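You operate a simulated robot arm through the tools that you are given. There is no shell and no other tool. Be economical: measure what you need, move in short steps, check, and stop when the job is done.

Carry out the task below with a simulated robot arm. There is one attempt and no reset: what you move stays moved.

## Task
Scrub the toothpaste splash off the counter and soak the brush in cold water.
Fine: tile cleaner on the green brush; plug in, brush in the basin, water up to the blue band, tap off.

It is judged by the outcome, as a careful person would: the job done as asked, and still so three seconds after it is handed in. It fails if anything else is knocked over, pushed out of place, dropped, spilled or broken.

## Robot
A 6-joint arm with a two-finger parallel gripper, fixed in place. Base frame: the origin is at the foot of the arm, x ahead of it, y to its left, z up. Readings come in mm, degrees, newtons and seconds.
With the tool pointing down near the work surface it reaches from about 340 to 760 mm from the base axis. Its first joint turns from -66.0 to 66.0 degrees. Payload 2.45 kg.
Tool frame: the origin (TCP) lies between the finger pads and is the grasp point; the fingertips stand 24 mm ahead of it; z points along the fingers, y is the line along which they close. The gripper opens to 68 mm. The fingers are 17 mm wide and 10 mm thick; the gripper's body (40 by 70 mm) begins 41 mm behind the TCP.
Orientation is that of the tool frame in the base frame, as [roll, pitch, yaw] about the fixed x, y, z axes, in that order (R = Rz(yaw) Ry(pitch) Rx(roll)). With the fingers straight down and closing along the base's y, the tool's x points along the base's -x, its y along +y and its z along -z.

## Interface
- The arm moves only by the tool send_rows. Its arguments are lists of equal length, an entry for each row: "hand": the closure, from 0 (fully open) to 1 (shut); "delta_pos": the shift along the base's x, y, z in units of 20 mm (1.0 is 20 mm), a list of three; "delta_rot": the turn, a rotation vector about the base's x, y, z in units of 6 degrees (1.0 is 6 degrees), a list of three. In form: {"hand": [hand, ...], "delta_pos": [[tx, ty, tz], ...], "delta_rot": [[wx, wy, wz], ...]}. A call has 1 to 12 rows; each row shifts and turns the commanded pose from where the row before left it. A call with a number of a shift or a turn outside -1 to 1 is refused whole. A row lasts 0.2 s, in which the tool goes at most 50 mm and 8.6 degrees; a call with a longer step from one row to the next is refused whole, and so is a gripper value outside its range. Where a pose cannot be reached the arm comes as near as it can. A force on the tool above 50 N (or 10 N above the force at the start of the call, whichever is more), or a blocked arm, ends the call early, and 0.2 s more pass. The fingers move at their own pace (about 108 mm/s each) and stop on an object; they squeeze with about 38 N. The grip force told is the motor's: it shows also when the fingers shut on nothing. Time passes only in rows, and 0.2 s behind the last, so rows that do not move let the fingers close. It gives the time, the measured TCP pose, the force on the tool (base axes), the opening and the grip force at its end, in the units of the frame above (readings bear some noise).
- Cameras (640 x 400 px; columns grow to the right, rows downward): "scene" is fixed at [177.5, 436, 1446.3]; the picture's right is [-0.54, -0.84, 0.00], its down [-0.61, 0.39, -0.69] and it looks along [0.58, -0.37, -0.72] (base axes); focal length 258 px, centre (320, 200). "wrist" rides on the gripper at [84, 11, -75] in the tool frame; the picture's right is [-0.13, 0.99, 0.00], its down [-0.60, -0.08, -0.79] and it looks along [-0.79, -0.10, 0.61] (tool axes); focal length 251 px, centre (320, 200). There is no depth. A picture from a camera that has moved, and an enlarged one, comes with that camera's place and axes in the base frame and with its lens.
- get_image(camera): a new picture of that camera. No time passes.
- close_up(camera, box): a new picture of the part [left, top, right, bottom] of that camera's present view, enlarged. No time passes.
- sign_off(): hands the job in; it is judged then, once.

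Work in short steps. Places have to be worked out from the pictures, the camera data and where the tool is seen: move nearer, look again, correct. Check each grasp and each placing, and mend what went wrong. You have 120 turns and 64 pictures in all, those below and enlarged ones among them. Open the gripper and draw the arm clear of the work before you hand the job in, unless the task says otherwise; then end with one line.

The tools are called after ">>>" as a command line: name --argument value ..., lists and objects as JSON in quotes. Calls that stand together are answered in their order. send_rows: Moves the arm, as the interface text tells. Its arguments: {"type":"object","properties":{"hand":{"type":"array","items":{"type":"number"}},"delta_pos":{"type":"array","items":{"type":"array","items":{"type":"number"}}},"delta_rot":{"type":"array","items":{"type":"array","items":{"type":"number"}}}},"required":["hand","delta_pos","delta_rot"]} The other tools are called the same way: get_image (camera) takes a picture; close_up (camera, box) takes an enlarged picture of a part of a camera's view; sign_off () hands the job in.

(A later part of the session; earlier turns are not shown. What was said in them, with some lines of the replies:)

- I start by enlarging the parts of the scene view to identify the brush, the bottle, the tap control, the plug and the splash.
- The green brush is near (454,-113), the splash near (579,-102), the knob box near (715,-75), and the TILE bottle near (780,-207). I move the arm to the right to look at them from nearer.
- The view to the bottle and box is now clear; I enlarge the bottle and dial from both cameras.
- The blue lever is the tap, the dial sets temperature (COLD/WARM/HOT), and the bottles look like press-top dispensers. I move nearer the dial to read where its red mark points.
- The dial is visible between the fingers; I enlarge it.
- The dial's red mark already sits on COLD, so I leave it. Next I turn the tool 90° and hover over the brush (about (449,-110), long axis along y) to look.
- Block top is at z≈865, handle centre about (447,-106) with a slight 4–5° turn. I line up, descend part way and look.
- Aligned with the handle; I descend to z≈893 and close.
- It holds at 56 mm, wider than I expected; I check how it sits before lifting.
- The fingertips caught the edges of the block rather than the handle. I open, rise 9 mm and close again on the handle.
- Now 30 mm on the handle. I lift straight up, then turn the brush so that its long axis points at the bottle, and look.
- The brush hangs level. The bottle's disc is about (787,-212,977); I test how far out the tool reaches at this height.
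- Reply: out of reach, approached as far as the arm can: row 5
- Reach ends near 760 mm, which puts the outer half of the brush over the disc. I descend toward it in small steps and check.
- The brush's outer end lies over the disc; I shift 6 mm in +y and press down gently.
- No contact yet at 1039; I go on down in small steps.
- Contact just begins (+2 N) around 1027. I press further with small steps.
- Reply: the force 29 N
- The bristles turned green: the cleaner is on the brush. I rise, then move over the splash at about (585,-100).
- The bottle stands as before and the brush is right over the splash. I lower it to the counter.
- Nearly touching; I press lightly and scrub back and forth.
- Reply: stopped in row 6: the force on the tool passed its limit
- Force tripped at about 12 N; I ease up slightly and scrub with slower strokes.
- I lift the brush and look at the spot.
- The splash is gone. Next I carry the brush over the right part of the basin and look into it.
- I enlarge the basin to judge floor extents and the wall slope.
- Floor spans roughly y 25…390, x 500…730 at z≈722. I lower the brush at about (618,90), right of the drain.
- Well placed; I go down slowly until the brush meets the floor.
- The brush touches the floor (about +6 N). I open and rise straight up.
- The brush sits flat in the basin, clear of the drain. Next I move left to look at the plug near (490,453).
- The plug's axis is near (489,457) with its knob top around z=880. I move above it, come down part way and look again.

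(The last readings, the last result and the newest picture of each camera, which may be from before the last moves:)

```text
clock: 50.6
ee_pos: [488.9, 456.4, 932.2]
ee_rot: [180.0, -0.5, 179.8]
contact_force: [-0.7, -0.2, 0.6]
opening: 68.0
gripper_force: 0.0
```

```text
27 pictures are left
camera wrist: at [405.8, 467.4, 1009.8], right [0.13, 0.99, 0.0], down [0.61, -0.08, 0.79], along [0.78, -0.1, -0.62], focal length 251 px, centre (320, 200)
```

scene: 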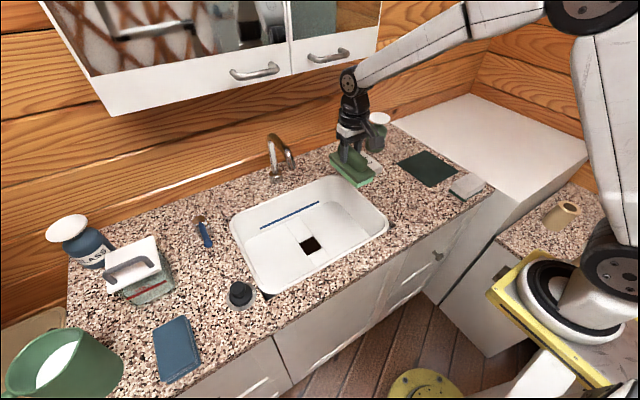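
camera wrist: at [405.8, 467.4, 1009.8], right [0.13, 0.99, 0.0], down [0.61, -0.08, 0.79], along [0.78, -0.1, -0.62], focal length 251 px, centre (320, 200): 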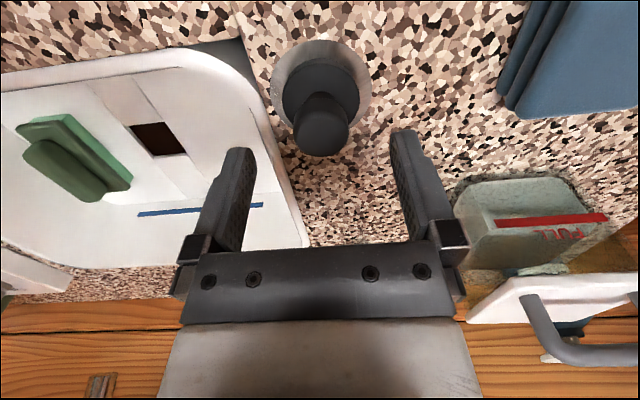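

The plug is a few mm further in x (~494), knob top ~885. I shift and descend to grip the knob.

>>> send_rows --hand '[0, 0, 0, 0, 1, 1, 1]' --delta_pos '[[0.28, 0, -0.6], [0, 0, -0.8], [0, 0, -0.6], [0, 0, -0.25], [0, 0, 0], [0, 0, 0], [0, 0, 0]]' --delta_rot '[[0, 0, 0], [0, 0, 0], [0, 0, 0], [0, 0, 0], [0, 0, 0], [0, 0, 0], [0, 0, 0]]'

>>> get_image --camera "wrist"

```text
clock: 52.2
ee_pos: [494.1, 456.9, 887.1]
ee_rot: [180.0, -0.6, 180.0]
contact_force: [1.6, -0.1, 2.1]
opening: 33.0
gripper_force: 38.2
```

```text
26 pictures are left
camera wrist: at [411.7, 468.3, 964.4], right [0.13, 0.99, 0.0], down [0.61, -0.08, 0.79], along [0.78, -0.1, -0.62], focal length 251 px, centre (320, 200)
```

wrist: 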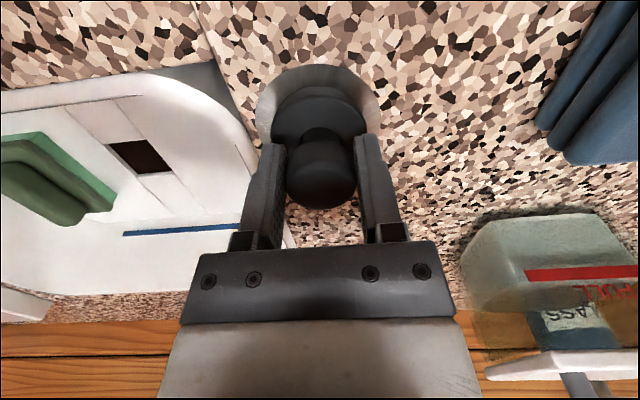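

The knob is held at 33 mm. I lift the plug clear.

>>> send_rows --hand '[1, 1, 1, 1, 1, 1, 1, 1]' --delta_pos '[[0, 0, 0.3], [0, 0, 0.7], [0, 0, 1], [0, 0, 1], [0, 0, 1], [0, 0, 1], [0, 0, 0.5], [0, 0, 0]]' --delta_rot '[[0, 0, 0], [0, 0, 0], [0, 0, 0], [0, 0, 0], [0, 0, 0], [0, 0, 0], [0, 0, 0], [0, 0, 0]]'

>>> send_rows --hand '[1, 1, 1, 1, 1, 1, 1, 1, 1, 1, 1, 1]' --delta_pos '[[0.4, -0.98, 0], [0.4, -0.98, 0], [0.4, -0.98, 0], [0.4, -0.98, 0], [0.4, -0.98, 0], [0.4, -0.98, 0], [0.4, -0.98, 0], [0.4, -0.98, 0], [0.4, -0.98, 0], [0.4, -0.98, 0], [0.4, -0.98, 0], [0.4, -0.98, 0]]' --delta_rot '[[0, 0, 0], [0, 0, 0], [0, 0, 0], [0, 0, 0], [0, 0, 0], [0, 0, 0], [0, 0, 0], [0, 0, 0], [0, 0, 0], [0, 0, 0], [0, 0, 0], [0, 0, 0]]'

>>> get_image --camera "wrist"

>>> close_up --camera "scene" --box '[220, 120, 400, 300]'

```text
clock: 54.0
ee_pos: [495.3, 456.4, 997.0]
ee_rot: [-179.9, -0.6, 179.9]
contact_force: [0.6, 0.7, -0.3]
opening: 33.0
gripper_force: 38.2
```

```text
clock: 56.6
ee_pos: [589.7, 220.6, 996.9]
ee_rot: [-179.9, -0.7, 179.9]
contact_force: [0.1, -0.2, -1.1]
opening: 33.3
gripper_force: 38.0
```

```text
25 pictures are left
camera wrist: at [506.6, 232.3, 1073.5], right [0.13, 0.99, 0.0], down [0.61, -0.08, 0.79], along [0.78, -0.1, -0.62], focal length 251 px, centre (320, 200)
```

wrist: 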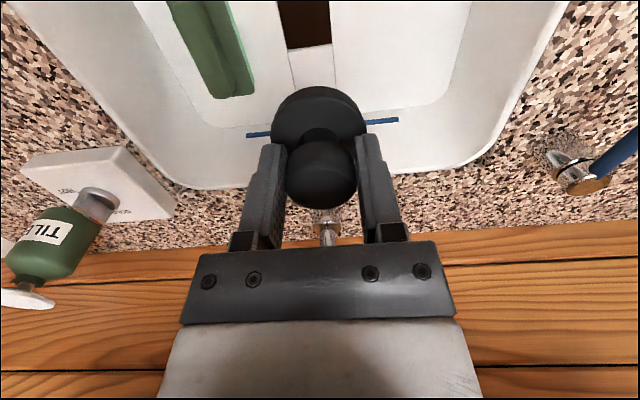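

```text
2.22 times, centred on (310, 210) of scene
camera zoom: at [177.5, 436.0, 1446.3], right [-0.54, -0.84, 0.0], down [-0.61, 0.39, -0.69], along [0.58, -0.37, -0.72], focal length 573 px, centre (342, 178)
```

zoom: 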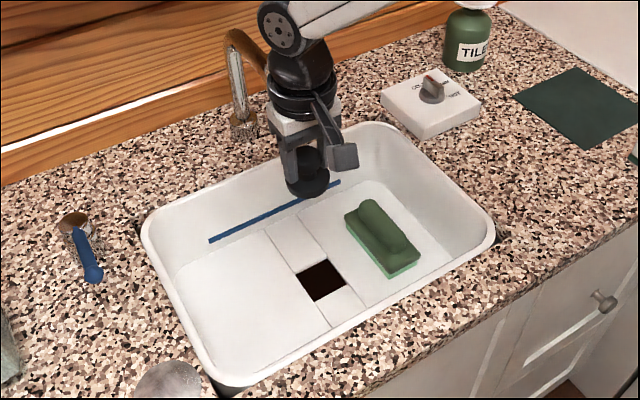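

The drain's opening measures about x 575–636, y 173–230, so centre (605,201). I align and descend into the basin.

>>> send_rows --hand '[1, 1, 1, 1, 1, 1, 1, 1, 1, 1, 1]' --delta_pos '[[0.75, -0.95, 0], [0, 0, -1], [0, 0, -1], [0, 0, -1], [0, 0, -1], [0, 0, -1], [0, 0, -1], [0, 0, -1], [0, 0, -1], [0, 0, -1], [0, 0, -0.6]]' --delta_rot '[[0, 0, 0], [0, 0, 0], [0, 0, 0], [0, 0, 0], [0, 0, 0], [0, 0, 0], [0, 0, 0], [0, 0, 0], [0, 0, 0], [0, 0, 0], [0, 0, 0]]'

>>> get_image --camera "wrist"

>>> close_up --camera "scene" --box '[240, 160, 380, 290]'

```text
clock: 59.0
ee_pos: [606.1, 202.4, 804.0]
ee_rot: [180.0, -0.6, 180.0]
contact_force: [-0.3, -0.4, -1.2]
opening: 33.0
gripper_force: 38.4
```

```text
23 pictures are left
camera wrist: at [523.0, 213.8, 881.9], right [0.13, 0.99, 0.0], down [0.61, -0.08, 0.79], along [0.78, -0.1, -0.62], focal length 251 px, centre (320, 200)
```

wrist: 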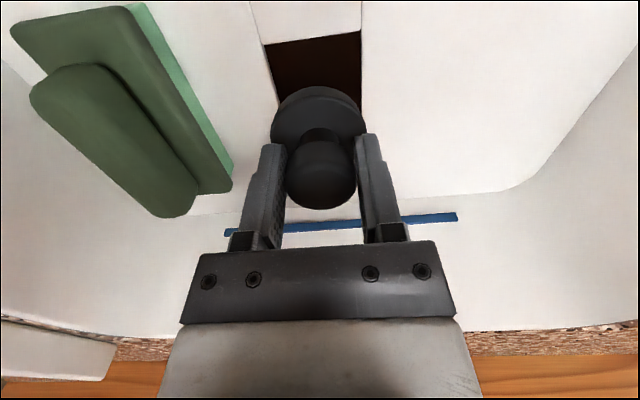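

```text
3.08 times, centred on (310, 225) of scene
camera zoom: at [177.5, 436.0, 1446.3], right [-0.54, -0.84, 0.0], down [-0.61, 0.39, -0.69], along [0.58, -0.37, -0.72], focal length 793 px, centre (351, 123)
```

zoom: 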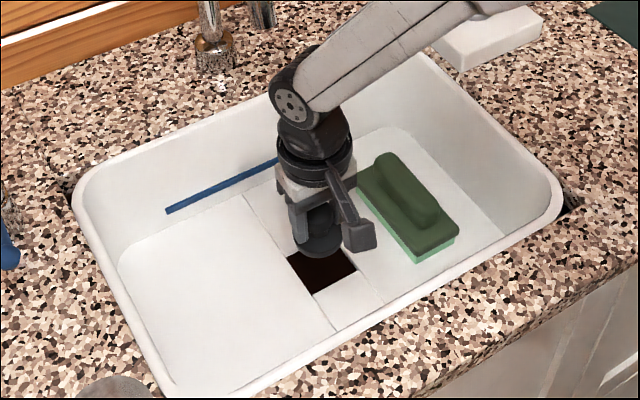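

Drain centre confirmed at (607,202), the tool is at (606,202). I lower slowly until the plug seats.

>>> send_rows --hand '[1, 1, 1, 1, 1, 1]' --delta_pos '[[0.03, 0, -0.6], [0, 0, -0.6], [0, 0, -0.5], [0, 0, -0.3], [0, 0, -0.2], [0, 0, 0]]' --delta_rot '[[0, 0, 0], [0, 0, 0], [0, 0, 0], [0, 0, 0], [0, 0, 0], [0, 0, 0]]'

```text
clock: 60.4
ee_pos: [605.5, 204.0, 760.5]
ee_rot: [180.0, -0.6, 179.9]
contact_force: [-0.1, 0.5, -0.4]
opening: 33.1
gripper_force: 38.1
```

>>> send_rows --hand '[1, 1, 1, 1, 1]' --delta_pos '[[0, -0.05, -0.2], [0, 0, -0.2], [0, 0, -0.2], [0, 0, -0.2], [0, 0, 0]]' --delta_rot '[[0, 0, 0], [0, 0, 0], [0, 0, 0], [0, 0, 0], [0, 0, 0]]'

>>> get_image --camera "wrist"

```text
clock: 61.3
ee_pos: [608.1, 200.8, 754.0]
ee_rot: [-179.9, -0.6, 179.8]
contact_force: [-12.1, -5.6, 20.5]
opening: 33.1
gripper_force: 38.0
stopped in row 4: the force on the tool passed its limit (the readings are from after the stop); the commanded pose is now the measured one
```

```text
21 pictures are left
camera wrist: at [525.1, 212.1, 830.1], right [0.13, 0.99, 0.0], down [0.61, -0.08, 0.79], along [0.78, -0.11, -0.62], focal length 251 px, centre (320, 200)
```

wrist: 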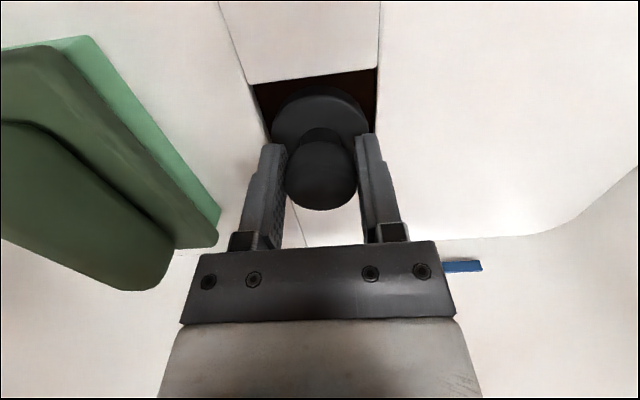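

It met something at z≈755. I look from the scene camera at whether the plug has entered the hole.

>>> close_up --camera "scene" --box '[280, 205, 340, 265]'

>>> close_up --camera "wrist" --box '[230, 50, 410, 220]'

```text
6.67 times, centred on (310, 235) of scene
camera zoom: at [176.8, 435.8, 1446.5], right [-0.54, -0.84, 0.0], down [-0.61, 0.39, -0.69], along [0.58, -0.37, -0.72], focal length 1719 px, centre (387, -33)
```

zoom: 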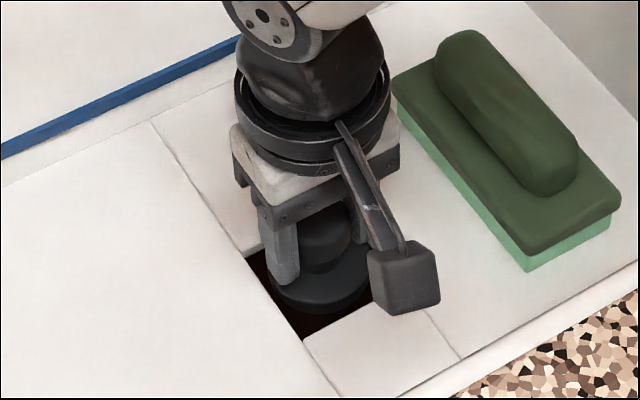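

```text
2.35 times, centred on (320, 135) of wrist
camera zoom: at [525.1, 212.1, 830.1], right [0.13, 0.99, 0.0], down [0.61, -0.08, 0.79], along [0.78, -0.11, -0.62], focal length 592 px, centre (320, 353)
```

zoom: 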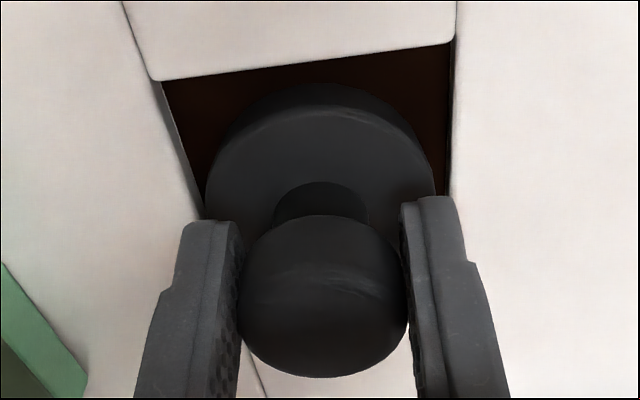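

The plug (≈50 mm) lies within the 58 mm opening and seems to stand on its seat. I open, rise, and look at it.

>>> send_rows --hand '[0.6, 0, 0, 0, 0, 0, 0, 0, 0, 0, 0]' --delta_pos '[[0, 0, 0], [0, 0, 0], [0, 0, 0.5], [0, 0, 1], [0, 0, 1], [0, 0, 1], [0, 0, 1], [0, 0, 1], [0, 0, 1], [0, 0, 1], [-0.5, 0.5, 1]]' --delta_rot '[[0, 0, 0], [0, 0, 0], [0, 0, 0], [0, 0, 0], [0, 0, 0], [0, 0, 0], [0, 0, 0], [0, 0, 0], [0, 0, 0], [0, 0, 0], [0, 0, 0]]'

>>> send_rows --hand '[0, 0, 0, 0, 0, 0]' --delta_pos '[[-1, 0.8, 0.5], [-1, 0.8, 0.5], [-1, 0.8, 0], [-1, 0.8, 0], [-0.5, 0.8, 0], [0, 0.8, 0]]' --delta_rot '[[0, 0, 0], [0, 0, 0], [0, 0, 0], [0, 0, 0], [0, 0, 0], [0, 0, 0]]'

>>> close_up --camera "scene" --box '[280, 205, 340, 265]'

```text
clock: 63.7
ee_pos: [598.8, 210.1, 921.5]
ee_rot: [-179.9, -0.4, 179.8]
contact_force: [0.2, 0.6, 0.5]
opening: 68.1
gripper_force: 0.0
```

```text
clock: 65.1
ee_pos: [507.6, 305.9, 941.6]
ee_rot: [-180.0, -0.5, 179.8]
contact_force: [-0.3, 0.6, 0.2]
opening: 68.0
gripper_force: 0.1
```

```text
6.67 times, centred on (310, 235) of scene
camera zoom: at [177.5, 436.0, 1446.3], right [-0.54, -0.84, 0.0], down [-0.61, 0.39, -0.69], along [0.58, -0.37, -0.72], focal length 1719 px, centre (387, -33)
```

zoom: 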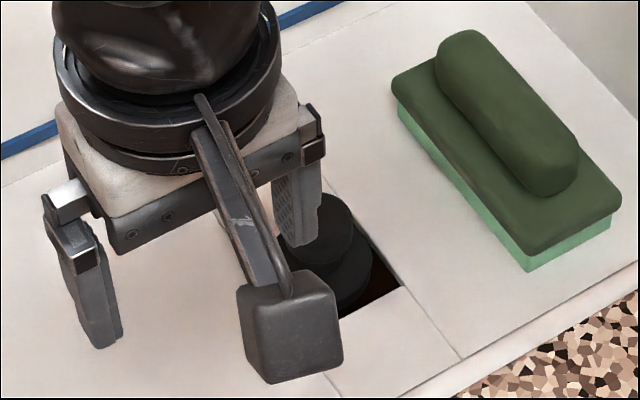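

The arm still hides it; I move on toward the lever, then view both plug and lever.

>>> send_rows --hand '[0, 0, 0, 0, 0, 0, 0, 0]' --delta_pos '[[0, 1, 0.5], [0, 1, 0.5], [0, 1, 0.5], [0, 1, 0.5], [0, 1, 0.5], [0, 1, 0.5], [0.2, 1, 0], [0.2, 1, 0]]' --delta_rot '[[0, 0, 0], [0, 0, 0], [0, 0, 0], [0, 0, 0], [0, 0, 0], [0, 0, 0], [0, 0, 0], [0, 0, 0]]'

>>> close_up --camera "scene" --box '[280, 205, 340, 265]'

>>> get_image --camera "wrist"

```text
clock: 66.9
ee_pos: [515.6, 465.0, 1003.3]
ee_rot: [-179.9, -0.6, 179.8]
contact_force: [-0.6, 0.1, 0.1]
opening: 68.0
gripper_force: 0.0
```

```text
6.67 times, centred on (310, 235) of scene
camera zoom: at [177.4, 436.0, 1446.3], right [-0.54, -0.84, 0.0], down [-0.61, 0.39, -0.69], along [0.58, -0.37, -0.72], focal length 1719 px, centre (387, -33)
```

zoom: 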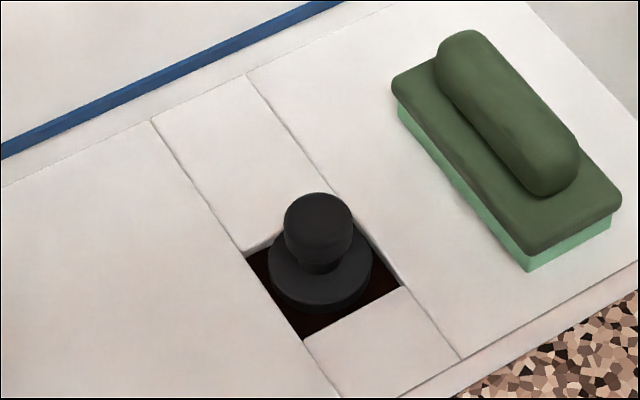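

```text
16 pictures are left
camera wrist: at [432.4, 477.5, 1079.3], right [0.13, 0.99, 0.0], down [0.61, -0.08, 0.79], along [0.78, -0.11, -0.62], focal length 251 px, centre (320, 200)
```

wrist: 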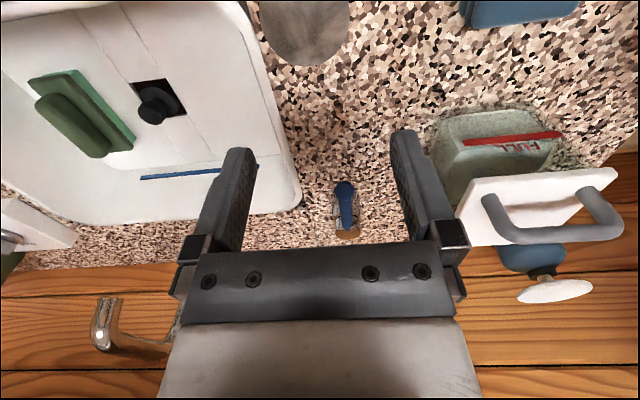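

The plug stands upright, centred in the drain recess. Now I enlarge the tap lever.

>>> close_up --camera "wrist" --box '[300, 160, 400, 250]'

```text
4.44 times, centred on (350, 205) of wrist
camera zoom: at [432.4, 477.5, 1079.3], right [0.13, 0.99, 0.0], down [0.61, -0.08, 0.79], along [0.78, -0.11, -0.62], focal length 1118 px, centre (187, 178)
```

zoom: 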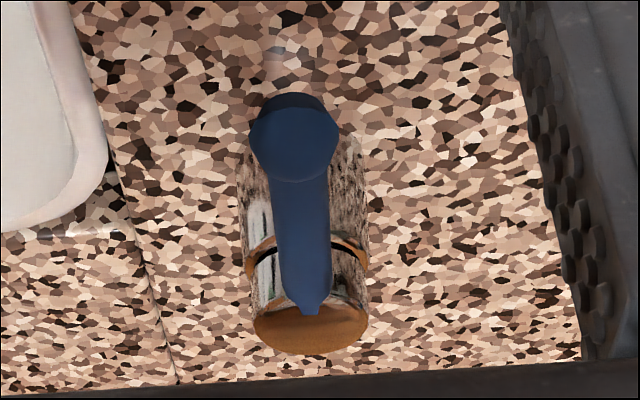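

The lever is a swivel/lift handle with its ball end at about (640,474,906). It is far out, so I tilt the tool 36° outward and come in front of it.

>>> send_rows --hand '[0, 0, 0, 0, 0, 0, 0]' --delta_pos '[[0.6, 0.07, -0.2], [0.6, 0.07, -0.2], [0.6, 0.07, -0.2], [0.6, 0.07, -0.2], [0.6, 0.07, -0.2], [0.6, 0.07, -0.2], [0, 0, 0]]' --delta_rot '[[0, -1, 0], [0, -1, 0], [0, -1, 0], [0, -1, 0], [0, -1, 0], [0, -1, 0], [0, 0, 0]]'

>>> get_image --camera "wrist"

```text
clock: 68.5
ee_pos: [590.0, 475.8, 977.3]
ee_rot: [-180.0, 35.7, 179.8]
contact_force: [-0.3, -0.7, 0.6]
opening: 67.9
gripper_force: 0.1
```

```text
14 pictures are left
camera wrist: at [477.2, 487.5, 992.0], right [0.11, 0.99, 0.08], down [0.03, -0.08, 1.0], along [0.99, -0.1, -0.04], focal length 251 px, centre (320, 200)
```

wrist: 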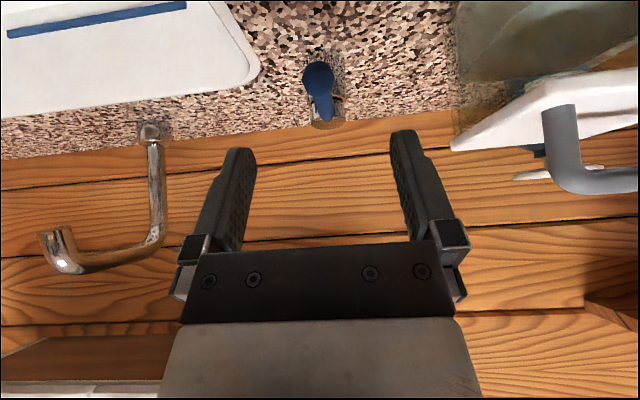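

Ball confirmed near (640,476,903). I advance with open fingers around it, then close.

>>> send_rows --hand '[0, 0, 0, 0, 0, 0]' --delta_pos '[[0.48, 0, -0.72], [0.48, 0, -0.72], [0.48, 0, -0.72], [0.48, 0, -0.72], [0.48, 0, -0.65], [0, 0, 0]]' --delta_rot '[[0, 0, 0], [0, 0, 0], [0, 0, 0], [0, 0, 0], [0, 0, 0], [0, 0, 0]]'

>>> get_image --camera "wrist"

```text
clock: 69.9
ee_pos: [636.5, 475.1, 908.1]
ee_rot: [179.9, 35.5, 179.8]
contact_force: [-0.2, -0.9, 0.3]
opening: 68.0
gripper_force: 0.0
```

```text
13 pictures are left
camera wrist: at [524.6, 487.3, 920.9], right [0.11, 0.99, 0.08], down [0.03, -0.08, 1.0], along [0.99, -0.11, -0.04], focal length 251 px, centre (320, 200)
```

wrist: 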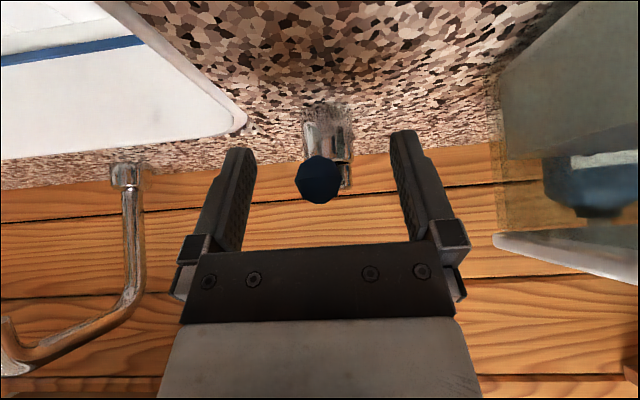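

The ball is right between the pads; I close on it.

>>> send_rows --hand '[1, 1, 1]' --delta_pos '[[0, 0, 0], [0, 0, 0], [0, 0, 0]]' --delta_rot '[[0, 0, 0], [0, 0, 0], [0, 0, 0]]'

>>> send_rows --hand '[1, 1, 1]' --delta_pos '[[0, -0.3, 0], [0, -0.3, 0], [0, 0, 0]]' --delta_rot '[[0, 0, 0], [0, 0, 0], [0, 0, 0]]'

```text
clock: 70.7
ee_pos: [637.7, 475.4, 907.4]
ee_rot: [180.0, 35.5, 179.7]
contact_force: [-1.6, -5.0, 0.8]
opening: 14.9
gripper_force: 34.1
```

```text
clock: 71.5
ee_pos: [634.8, 464.3, 907.2]
ee_rot: [179.9, 35.5, 179.9]
contact_force: [-5.6, 5.9, -1.8]
opening: 15.5
gripper_force: 34.7
```

It moved 11 mm toward the sink with mild resistance; I look whether the lever swings and whether water runs.

>>> close_up --camera "scene" --box '[170, 120, 370, 290]'

```text
2.35 times, centred on (270, 205) of scene
camera zoom: at [177.3, 436.2, 1446.3], right [-0.54, -0.84, 0.0], down [-0.61, 0.39, -0.69], along [0.58, -0.37, -0.72], focal length 607 px, centre (438, 188)
```

zoom: 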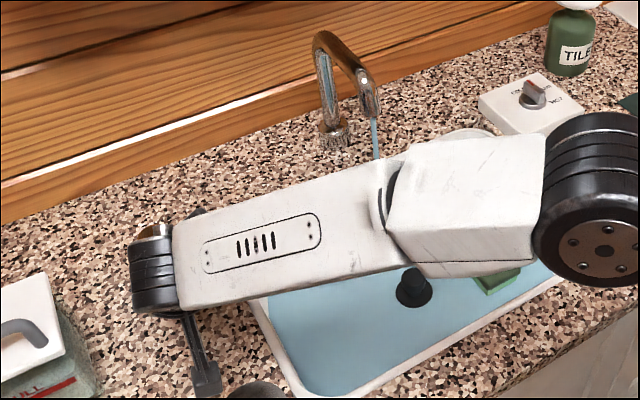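

The tap is open already and water runs cold into the basin. I zoom in on the water level against the plug and brush.

>>> close_up --camera "scene" --box '[270, 220, 360, 290]'

```text
5.71 times, centred on (315, 255) of scene
camera zoom: at [177.3, 436.2, 1446.3], right [-0.54, -0.84, 0.0], down [-0.61, 0.39, -0.69], along [0.58, -0.37, -0.72], focal length 1473 px, centre (349, -114)
```

zoom: 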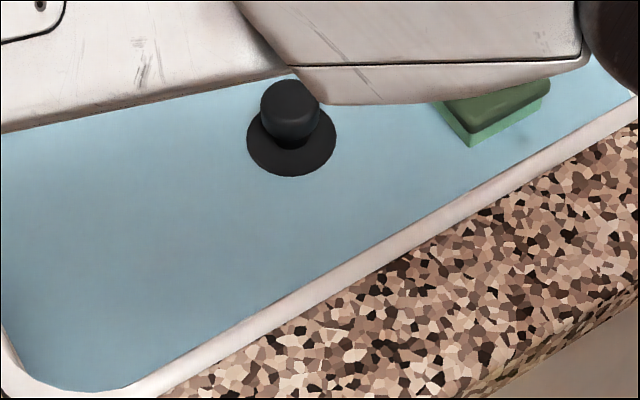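

The level is only about 3 mm above the floor, while the band is about 31 mm above it. I hold still for 0.8 s and measure the rise.

>>> send_rows --hand '[1, 1, 1]' --delta_pos '[[0, 0, 0], [0, 0, 0], [0, 0, 0]]' --delta_rot '[[0, 0, 0], [0, 0, 0], [0, 0, 0]]'

>>> close_up --camera "scene" --box '[270, 220, 360, 290]'

```text
clock: 72.3
ee_pos: [636.9, 463.7, 907.6]
ee_rot: [179.9, 35.5, 179.8]
contact_force: [-12.7, 4.5, 1.2]
opening: 15.3
gripper_force: 35.0
```

```text
5.71 times, centred on (315, 255) of scene
camera zoom: at [177.1, 436.1, 1446.4], right [-0.54, -0.84, 0.0], down [-0.61, 0.39, -0.69], along [0.58, -0.37, -0.72], focal length 1473 px, centre (349, -114)
```

zoom: 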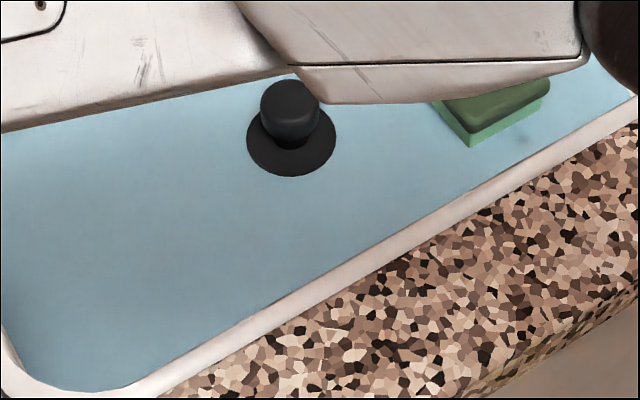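

The rise is slow. I wait 2.6 s more and measure again.

>>> send_rows --hand '[1, 1, 1, 1, 1, 1, 1, 1, 1, 1, 1, 1]' --delta_pos '[[0, 0, 0], [0, 0, 0], [0, 0, 0], [0, 0, 0], [0, 0, 0], [0, 0, 0], [0, 0, 0], [0, 0, 0], [0, 0, 0], [0, 0, 0], [0, 0, 0], [0, 0, 0]]' --delta_rot '[[0, 0, 0], [0, 0, 0], [0, 0, 0], [0, 0, 0], [0, 0, 0], [0, 0, 0], [0, 0, 0], [0, 0, 0], [0, 0, 0], [0, 0, 0], [0, 0, 0], [0, 0, 0]]'

>>> close_up --camera "scene" --box '[270, 220, 360, 290]'

```text
clock: 74.9
ee_pos: [636.2, 464.4, 907.7]
ee_rot: [179.9, 35.5, 179.7]
contact_force: [-19.1, 1.4, 2.7]
opening: 15.7
gripper_force: 35.1
```

```text
5.71 times, centred on (315, 255) of scene
camera zoom: at [176.9, 436.0, 1446.4], right [-0.54, -0.84, 0.0], down [-0.61, 0.39, -0.69], along [0.58, -0.37, -0.72], focal length 1473 px, centre (349, -114)
```

zoom: 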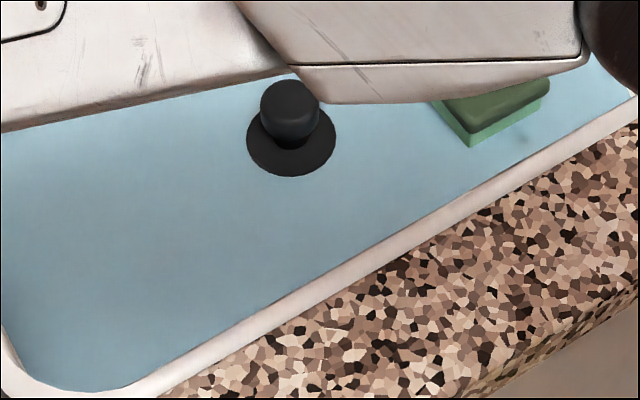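

The level isn't visibly rising, so the flow is small (or leaks). I open the lever further along its arc, turning the tool with it.

>>> send_rows --hand '[1, 1, 1, 1]' --delta_pos '[[-0.05, -0.4, 0], [0.05, -0.4, 0], [0.1, -0.4, 0], [0.15, -0.4, 0]]' --delta_rot '[[0, 0, 1], [0, 0, 1], [0, 0, 1], [0, 0, 1]]'

>>> close_up --camera "scene" --box '[220, 140, 400, 300]'

```text
clock: 75.9
ee_pos: [643.0, 431.1, 909.0]
ee_rot: [179.8, 35.6, -156.2]
contact_force: [19.7, 12.3, -7.4]
opening: 14.8
gripper_force: 34.3
```

```text
2.50 times, centred on (310, 220) of scene
camera zoom: at [178.1, 436.5, 1446.1], right [-0.54, -0.84, 0.0], down [-0.61, 0.39, -0.69], along [0.58, -0.37, -0.72], focal length 645 px, centre (345, 150)
```

zoom: 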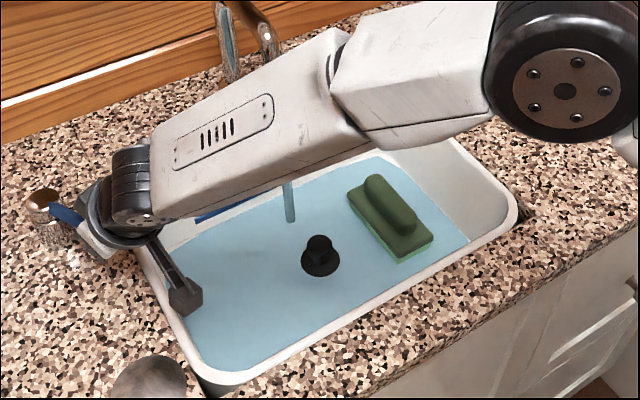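

The stream is strong now and the water has risen to about 725. I wait just 0.4 s and measure the rate against the band.

>>> send_rows --hand '[1]' --delta_pos '[[-0.1, 0, 0]]' --delta_rot '[[0, 0, 0]]'

>>> close_up --camera "scene" --box '[240, 190, 350, 270]'

```text
clock: 76.3
ee_pos: [641.5, 431.9, 908.3]
ee_rot: [179.8, 35.7, -156.3]
contact_force: [21.9, 12.3, -3.5]
opening: 14.4
gripper_force: 33.7
```

```text
5.00 times, centred on (295, 230) of scene
camera zoom: at [178.1, 436.4, 1446.1], right [-0.54, -0.84, 0.0], down [-0.61, 0.39, -0.69], along [0.58, -0.37, -0.72], focal length 1289 px, centre (445, 50)
```

zoom: 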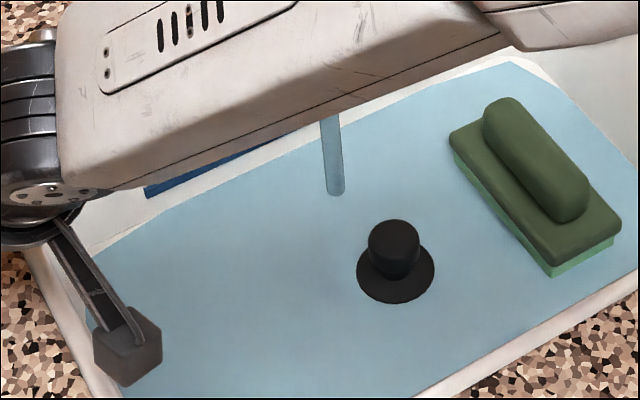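

Water is about 20 mm below the band. I wait 0.8 s and compare.

>>> send_rows --hand '[1, 1, 1]' --delta_pos '[[-0.1, 0, 0], [0, 0, 0], [0, 0, 0]]' --delta_rot '[[0, 0, 0], [0, 0, 0], [0, 0, 0]]'

>>> close_up --camera "scene" --box '[240, 190, 350, 270]'

```text
clock: 77.1
ee_pos: [638.4, 431.0, 909.9]
ee_rot: [179.9, 35.7, -156.3]
contact_force: [22.7, 10.8, 0.2]
opening: 14.8
gripper_force: 34.0
```

```text
5.00 times, centred on (295, 230) of scene
camera zoom: at [178.0, 436.3, 1446.2], right [-0.54, -0.84, 0.0], down [-0.61, 0.39, -0.69], along [0.58, -0.37, -0.72], focal length 1289 px, centre (445, 50)
```

zoom: 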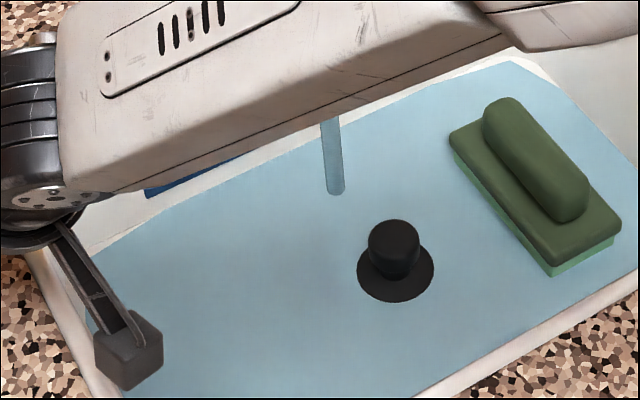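

The rise is about 1 mm/s, leaving some 20 mm. I relax the pull along x and wait longer.

>>> send_rows --hand '[1, 1, 1, 1, 1, 1, 1, 1, 1, 1, 1, 1]' --delta_pos '[[0.3, 0, 0], [0, 0, 0], [0, 0, 0], [0, 0, 0], [0, 0, 0], [0, 0, 0], [0, 0, 0], [0, 0, 0], [0, 0, 0], [0, 0, 0], [0, 0, 0], [0, 0, 0]]' --delta_rot '[[0, 0, 0], [0, 0, 0], [0, 0, 0], [0, 0, 0], [0, 0, 0], [0, 0, 0], [0, 0, 0], [0, 0, 0], [0, 0, 0], [0, 0, 0], [0, 0, 0], [0, 0, 0]]'

>>> send_rows --hand '[1, 1, 1, 1, 1, 1, 1, 1, 1, 1, 1, 1]' --delta_pos '[[0, 0, 0], [0, 0, 0], [0, 0, 0], [0, 0, 0], [0, 0, 0], [0, 0, 0], [0, 0, 0], [0, 0, 0], [0, 0, 0], [0, 0, 0], [0, 0, 0], [0, 0, 0]]' --delta_rot '[[0, 0, 0], [0, 0, 0], [0, 0, 0], [0, 0, 0], [0, 0, 0], [0, 0, 0], [0, 0, 0], [0, 0, 0], [0, 0, 0], [0, 0, 0], [0, 0, 0], [0, 0, 0]]'

>>> close_up --camera "scene" --box '[240, 190, 350, 270]'

```text
clock: 79.7
ee_pos: [643.6, 429.7, 905.9]
ee_rot: [180.0, 35.3, -156.2]
contact_force: [-24.3, -11.8, 1.0]
opening: 14.7
gripper_force: 34.4
```

```text
clock: 82.3
ee_pos: [642.1, 430.2, 905.7]
ee_rot: [-180.0, 35.2, -156.1]
contact_force: [-19.5, -10.5, -5.6]
opening: 14.7
gripper_force: 34.4
```

```text
5.00 times, centred on (295, 230) of scene
camera zoom: at [177.0, 435.9, 1446.5], right [-0.54, -0.84, 0.0], down [-0.61, 0.39, -0.69], along [0.58, -0.37, -0.72], focal length 1289 px, centre (445, 50)
```

zoom: 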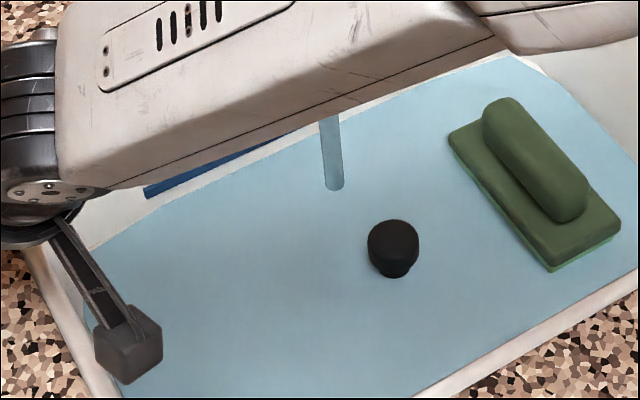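

The level is about 729 and climbing near 1 mm/s; the band centre is ~17 mm higher. I wait 10.4 s, then check.

>>> send_rows --hand '[1, 1, 1, 1, 1, 1, 1, 1, 1, 1, 1, 1]' --delta_pos '[[-0.1, 0, 0], [0, 0, 0], [0, 0, 0], [0, 0, 0], [0, 0, 0], [0, 0, 0], [0, 0, 0], [0, 0, 0], [0, 0, 0], [0, 0, 0], [0, 0, 0], [0, 0, 0]]' --delta_rot '[[0, 0, 0], [0, 0, 0], [0, 0, 0], [0, 0, 0], [0, 0, 0], [0, 0, 0], [0, 0, 0], [0, 0, 0], [0, 0, 0], [0, 0, 0], [0, 0, 0], [0, 0, 0]]'

>>> send_rows --hand '[1, 1, 1, 1, 1, 1, 1, 1, 1, 1, 1, 1]' --delta_pos '[[0, 0, 0], [0, 0, 0], [0, 0, 0], [0, 0, 0], [0, 0, 0], [0, 0, 0], [0, 0, 0], [0, 0, 0], [0, 0, 0], [0, 0, 0], [0, 0, 0], [0, 0, 0]]' --delta_rot '[[0, 0, 0], [0, 0, 0], [0, 0, 0], [0, 0, 0], [0, 0, 0], [0, 0, 0], [0, 0, 0], [0, 0, 0], [0, 0, 0], [0, 0, 0], [0, 0, 0], [0, 0, 0]]'

>>> send_rows --hand '[1, 1, 1, 1, 1, 1, 1, 1, 1, 1, 1, 1]' --delta_pos '[[0, 0, 0], [0, 0, 0], [0, 0, 0], [0, 0, 0], [0, 0, 0], [0, 0, 0], [0, 0, 0], [0, 0, 0], [0, 0, 0], [0, 0, 0], [0, 0, 0], [0, 0, 0]]' --delta_rot '[[0, 0, 0], [0, 0, 0], [0, 0, 0], [0, 0, 0], [0, 0, 0], [0, 0, 0], [0, 0, 0], [0, 0, 0], [0, 0, 0], [0, 0, 0], [0, 0, 0], [0, 0, 0]]'

>>> send_rows --hand '[1, 1, 1, 1, 1, 1, 1, 1, 1, 1, 1, 1]' --delta_pos '[[0, 0, 0], [0, 0, 0], [0, 0, 0], [0, 0, 0], [0, 0, 0], [0, 0, 0], [0, 0, 0], [0, 0, 0], [0, 0, 0], [0, 0, 0], [0, 0, 0], [0, 0, 0]]' --delta_rot '[[0, 0, 0], [0, 0, 0], [0, 0, 0], [0, 0, 0], [0, 0, 0], [0, 0, 0], [0, 0, 0], [0, 0, 0], [0, 0, 0], [0, 0, 0], [0, 0, 0], [0, 0, 0]]'

>>> close_up --camera "scene" --box '[240, 190, 350, 270]'

```text
clock: 84.9
ee_pos: [642.0, 431.9, 905.9]
ee_rot: [179.8, 35.4, -156.2]
contact_force: [10.3, 6.3, -20.2]
opening: 14.7
gripper_force: 34.4
```

```text
clock: 87.5
ee_pos: [641.6, 430.1, 906.1]
ee_rot: [179.9, 35.4, -156.3]
contact_force: [10.7, 5.6, -19.9]
opening: 14.6
gripper_force: 34.3
```

```text
clock: 90.1
ee_pos: [642.4, 432.0, 906.4]
ee_rot: [180.0, 35.4, -156.2]
contact_force: [9.4, 4.2, -18.5]
opening: 14.9
gripper_force: 34.7
```

```text
clock: 92.7
ee_pos: [642.6, 431.4, 905.5]
ee_rot: [179.8, 35.4, -156.1]
contact_force: [7.6, 5.3, -17.4]
opening: 15.2
gripper_force: 34.6
```

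```text
5.00 times, centred on (295, 230) of scene
camera zoom: at [178.0, 436.4, 1446.1], right [-0.54, -0.84, 0.0], down [-0.61, 0.39, -0.69], along [0.58, -0.37, -0.72], focal length 1289 px, centre (445, 50)
```

zoom: 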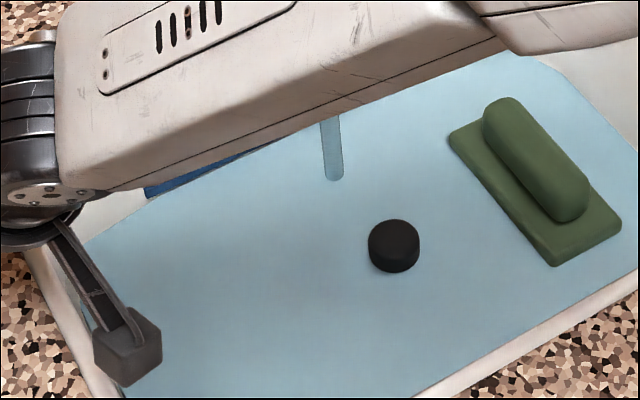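

The waterline is now just beneath the band. I zoom in there to time the closing.

>>> close_up --camera "scene" --box '[256, 208, 300, 236]'

```text
14.29 times, centred on (278, 222) of scene
camera zoom: at [178.0, 436.4, 1446.1], right [-0.54, -0.84, 0.0], down [-0.61, 0.39, -0.69], along [0.58, -0.37, -0.72], focal length 3684 px, centre (920, -114)
```

zoom: 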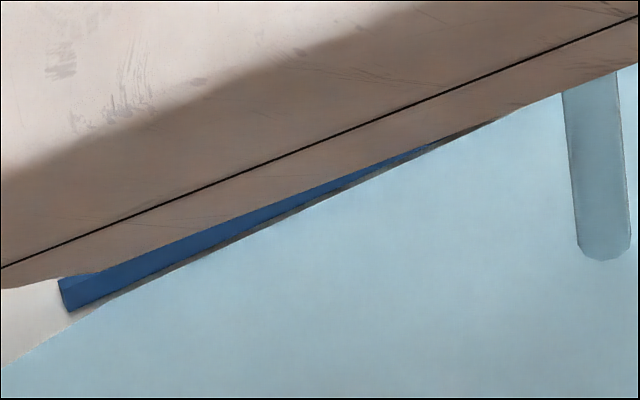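

The waterline is at the band's lower edge (2–3 mm gap). At about 0.9 mm/s I wait ~5 s more, then swing the lever back closed.

>>> send_rows --hand '[1, 1, 1, 1, 1, 1, 1, 1, 1, 1, 1, 1]' --delta_pos '[[0, 0, 0], [0, 0, 0], [0, 0, 0], [0, 0, 0], [0, 0, 0], [0, 0, 0], [0, 0, 0], [0, 0, 0], [0, 0, 0], [0, 0, 0], [0, 0, 0], [0, 0, 0]]' --delta_rot '[[0, 0, 0], [0, 0, 0], [0, 0, 0], [0, 0, 0], [0, 0, 0], [0, 0, 0], [0, 0, 0], [0, 0, 0], [0, 0, 0], [0, 0, 0], [0, 0, 0], [0, 0, 0]]'

>>> send_rows --hand '[1, 1, 1, 1, 1, 1, 1, 1, 1, 1, 1]' --delta_pos '[[0, 0, 0], [0, 0, 0], [0, 0, 0], [0, 0, 0], [0, 0, 0], [0, 0, 0], [0, 0, 0], [0, 0, 0], [0, 0, 0], [0, 0, 0], [0, 0, 0]]' --delta_rot '[[0, 0, 0], [0, 0, 0], [0, 0, 0], [0, 0, 0], [0, 0, 0], [0, 0, 0], [0, 0, 0], [0, 0, 0], [0, 0, 0], [0, 0, 0], [0, 0, 0]]'

>>> send_rows --hand '[1, 1, 1, 1, 1, 1]' --delta_pos '[[-0.12, 0.46, 0], [-0.08, 0.46, 0], [-0.05, 0.46, 0], [0, 0.46, 0], [0, 0.4, 0], [0, 0.1, 0]]' --delta_rot '[[0, 0, -0.8], [0, 0, -0.8], [0, 0, -0.8], [0, 0, -0.8], [0, 0, -0.8], [0, 0, 0]]'

```text
clock: 95.3
ee_pos: [642.4, 431.3, 906.3]
ee_rot: [179.9, 35.4, -156.2]
contact_force: [6.9, 2.8, -17.7]
opening: 14.9
gripper_force: 34.7
```

```text
clock: 97.7
ee_pos: [642.0, 431.0, 906.7]
ee_rot: [179.9, 35.4, -156.2]
contact_force: [5.1, 1.8, -16.5]
opening: 14.7
gripper_force: 34.5
```

```text
clock: 99.1
ee_pos: [636.6, 476.1, 905.6]
ee_rot: [-179.8, 35.2, 179.6]
contact_force: [-26.9, -17.8, 5.1]
opening: 15.1
gripper_force: 34.0
```

The lever is back at its starting angle against some resistance (the stop). I check that the stream has stopped and the level.

>>> close_up --camera "scene" --box '[190, 130, 350, 250]'

```text
3.33 times, centred on (270, 190) of scene
camera zoom: at [176.7, 435.5, 1446.6], right [-0.54, -0.84, 0.0], down [-0.61, 0.39, -0.69], along [0.58, -0.37, -0.72], focal length 860 px, centre (487, 233)
```

zoom: 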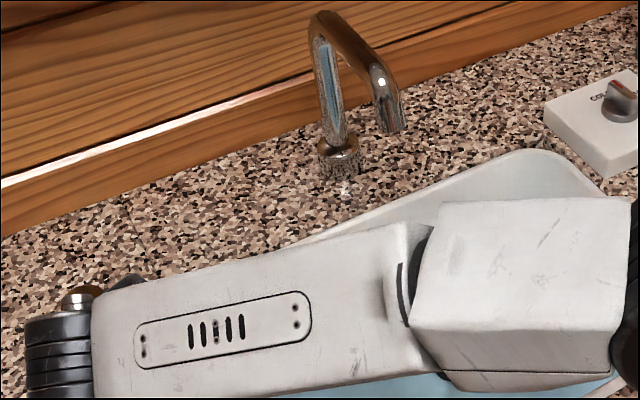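

The stream is off. I open the fingers and back out along the approach path, then return toward a clear pose.

>>> send_rows --hand '[0, 0, 0, 0, 0, 0, 0, 0, 0]' --delta_pos '[[0, 0, 0], [0, 0, 0], [-0.48, 0, 0.72], [-0.48, 0, 0.72], [-0.48, 0, 0.72], [-0.48, 0, 0.72], [-0.48, 0, 0.72], [-0.48, 0, 0.72], [-0.48, 0, 0.72]]' --delta_rot '[[0, 0, 0], [0, 0, 0], [0, 0, 0], [0, 0, 0], [0, 0, 0], [0, 0, 0], [0, 0, 0], [0, 0, 0], [0, 0, 0]]'

>>> send_rows --hand '[0, 0, 0, 0, 0, 0, 0, 0, 0, 0, 0, 0]' --delta_pos '[[-0.7, -0.3, 1], [-0.7, -0.3, 1], [-0.7, -0.3, 1], [-0.7, -0.3, 1], [-0.7, -0.3, 1], [-0.7, -0.3, 1], [-0.5, -1, 0.8], [-0.3, -1, 0.8], [0, -1, 0.5], [0, -1, 0], [0, -1, 0], [0, -1, 0]]' --delta_rot '[[0, 1, 0], [0, 1, 0], [0, 1, 0], [0, 1, 0], [0, 1, 0], [0, 1, 0], [0, 0, 0], [0, 0, 0], [0, 0, 0], [0, 0, 0], [0, 0, 0], [0, 0, 0]]'

>>> get_image --camera "scene"

```text
clock: 101.1
ee_pos: [569.7, 478.2, 1007.4]
ee_rot: [179.8, 35.5, 179.7]
contact_force: [0.1, -0.2, -0.3]
opening: 67.9
gripper_force: 0.0
```

```text
clock: 103.7
ee_pos: [469.8, 321.7, 1169.8]
ee_rot: [180.0, -0.5, 179.7]
contact_force: [-0.5, 0.1, 0.2]
opening: 68.1
gripper_force: 0.1
```

```text
1 pictures are left
```

scene: 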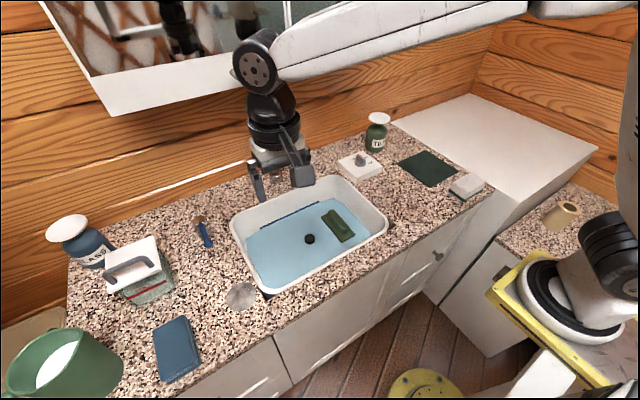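

Everything looks in place and the water lies at the band. I draw the arm clear to the right and use the last picture to check band level, lever and tap.

>>> send_rows --hand '[0, 0, 0, 0, 0, 0, 0, 0, 0, 0, 0, 0]' --delta_pos '[[-0.2, -1, 0], [-0.2, -1, 0], [-0.2, -1, 0], [-0.2, -1, 0], [-0.2, -1, 0], [-0.2, -1, 0], [-0.2, -1, 0], [-0.2, -1, 0], [-0.2, -1, 0], [-0.2, -1, 0], [-0.2, -1, 0], [-0.2, -1, 0]]' --delta_rot '[[0, 0, 0], [0, 0, 0], [0, 0, 0], [0, 0, 0], [0, 0, 0], [0, 0, 0], [0, 0, 0], [0, 0, 0], [0, 0, 0], [0, 0, 0], [0, 0, 0], [0, 0, 0]]'

>>> send_rows --hand '[0, 0, 0, 0, 0, 0, 0, 0, 0, 0]' --delta_pos '[[0, -1, 0], [0, -1, 0], [0, -1, 0], [0, -1, 0], [0, -1, 0], [0, -1, 0], [0, -1, 0], [0, -1, 0], [0, -1, 0], [0, 0, 0]]' --delta_rot '[[0, 0, 0], [0, 0, 0], [0, 0, 0], [0, 0, 0], [0, 0, 0], [0, 0, 0], [0, 0, 0], [0, 0, 0], [0, 0, 0], [0, 0, 0]]'

>>> close_up --camera "scene" --box '[185, 125, 345, 250]'

```text
clock: 106.3
ee_pos: [422.3, 80.6, 1169.7]
ee_rot: [-180.0, -0.5, 179.8]
contact_force: [-0.3, 0.6, -0.2]
opening: 68.0
gripper_force: 0.1
```

```text
clock: 108.5
ee_pos: [422.3, -97.4, 1171.3]
ee_rot: [180.0, -0.6, 179.8]
contact_force: [-0.9, -0.2, -0.8]
opening: 68.0
gripper_force: 0.0
```

```text
3.20 times, centred on (265, 188) of scene
camera zoom: at [177.5, 436.0, 1446.3], right [-0.54, -0.84, 0.0], down [-0.61, 0.39, -0.69], along [0.58, -0.37, -0.72], focal length 825 px, centre (496, 240)
```

zoom: 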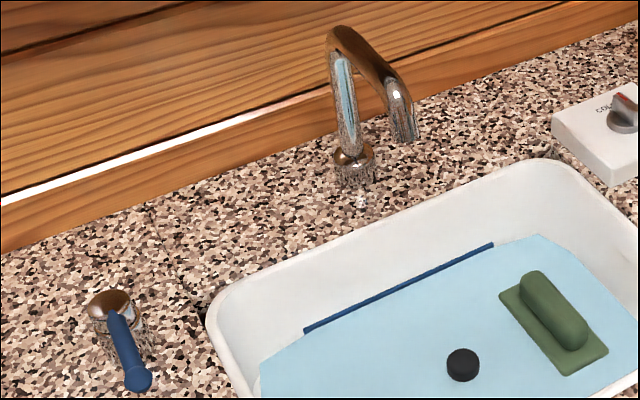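

The water stands within the blue band, nothing flows, the lever is back at its start, and the brush and plug are in place. I hand in.

>>> sign_off

```text
The job is handed in.
```

The toothpaste splash is scrubbed off the counter with tile cleaner, and the green brush is soaking in the plugged basin, with cold water up to the blue band and the tap off.
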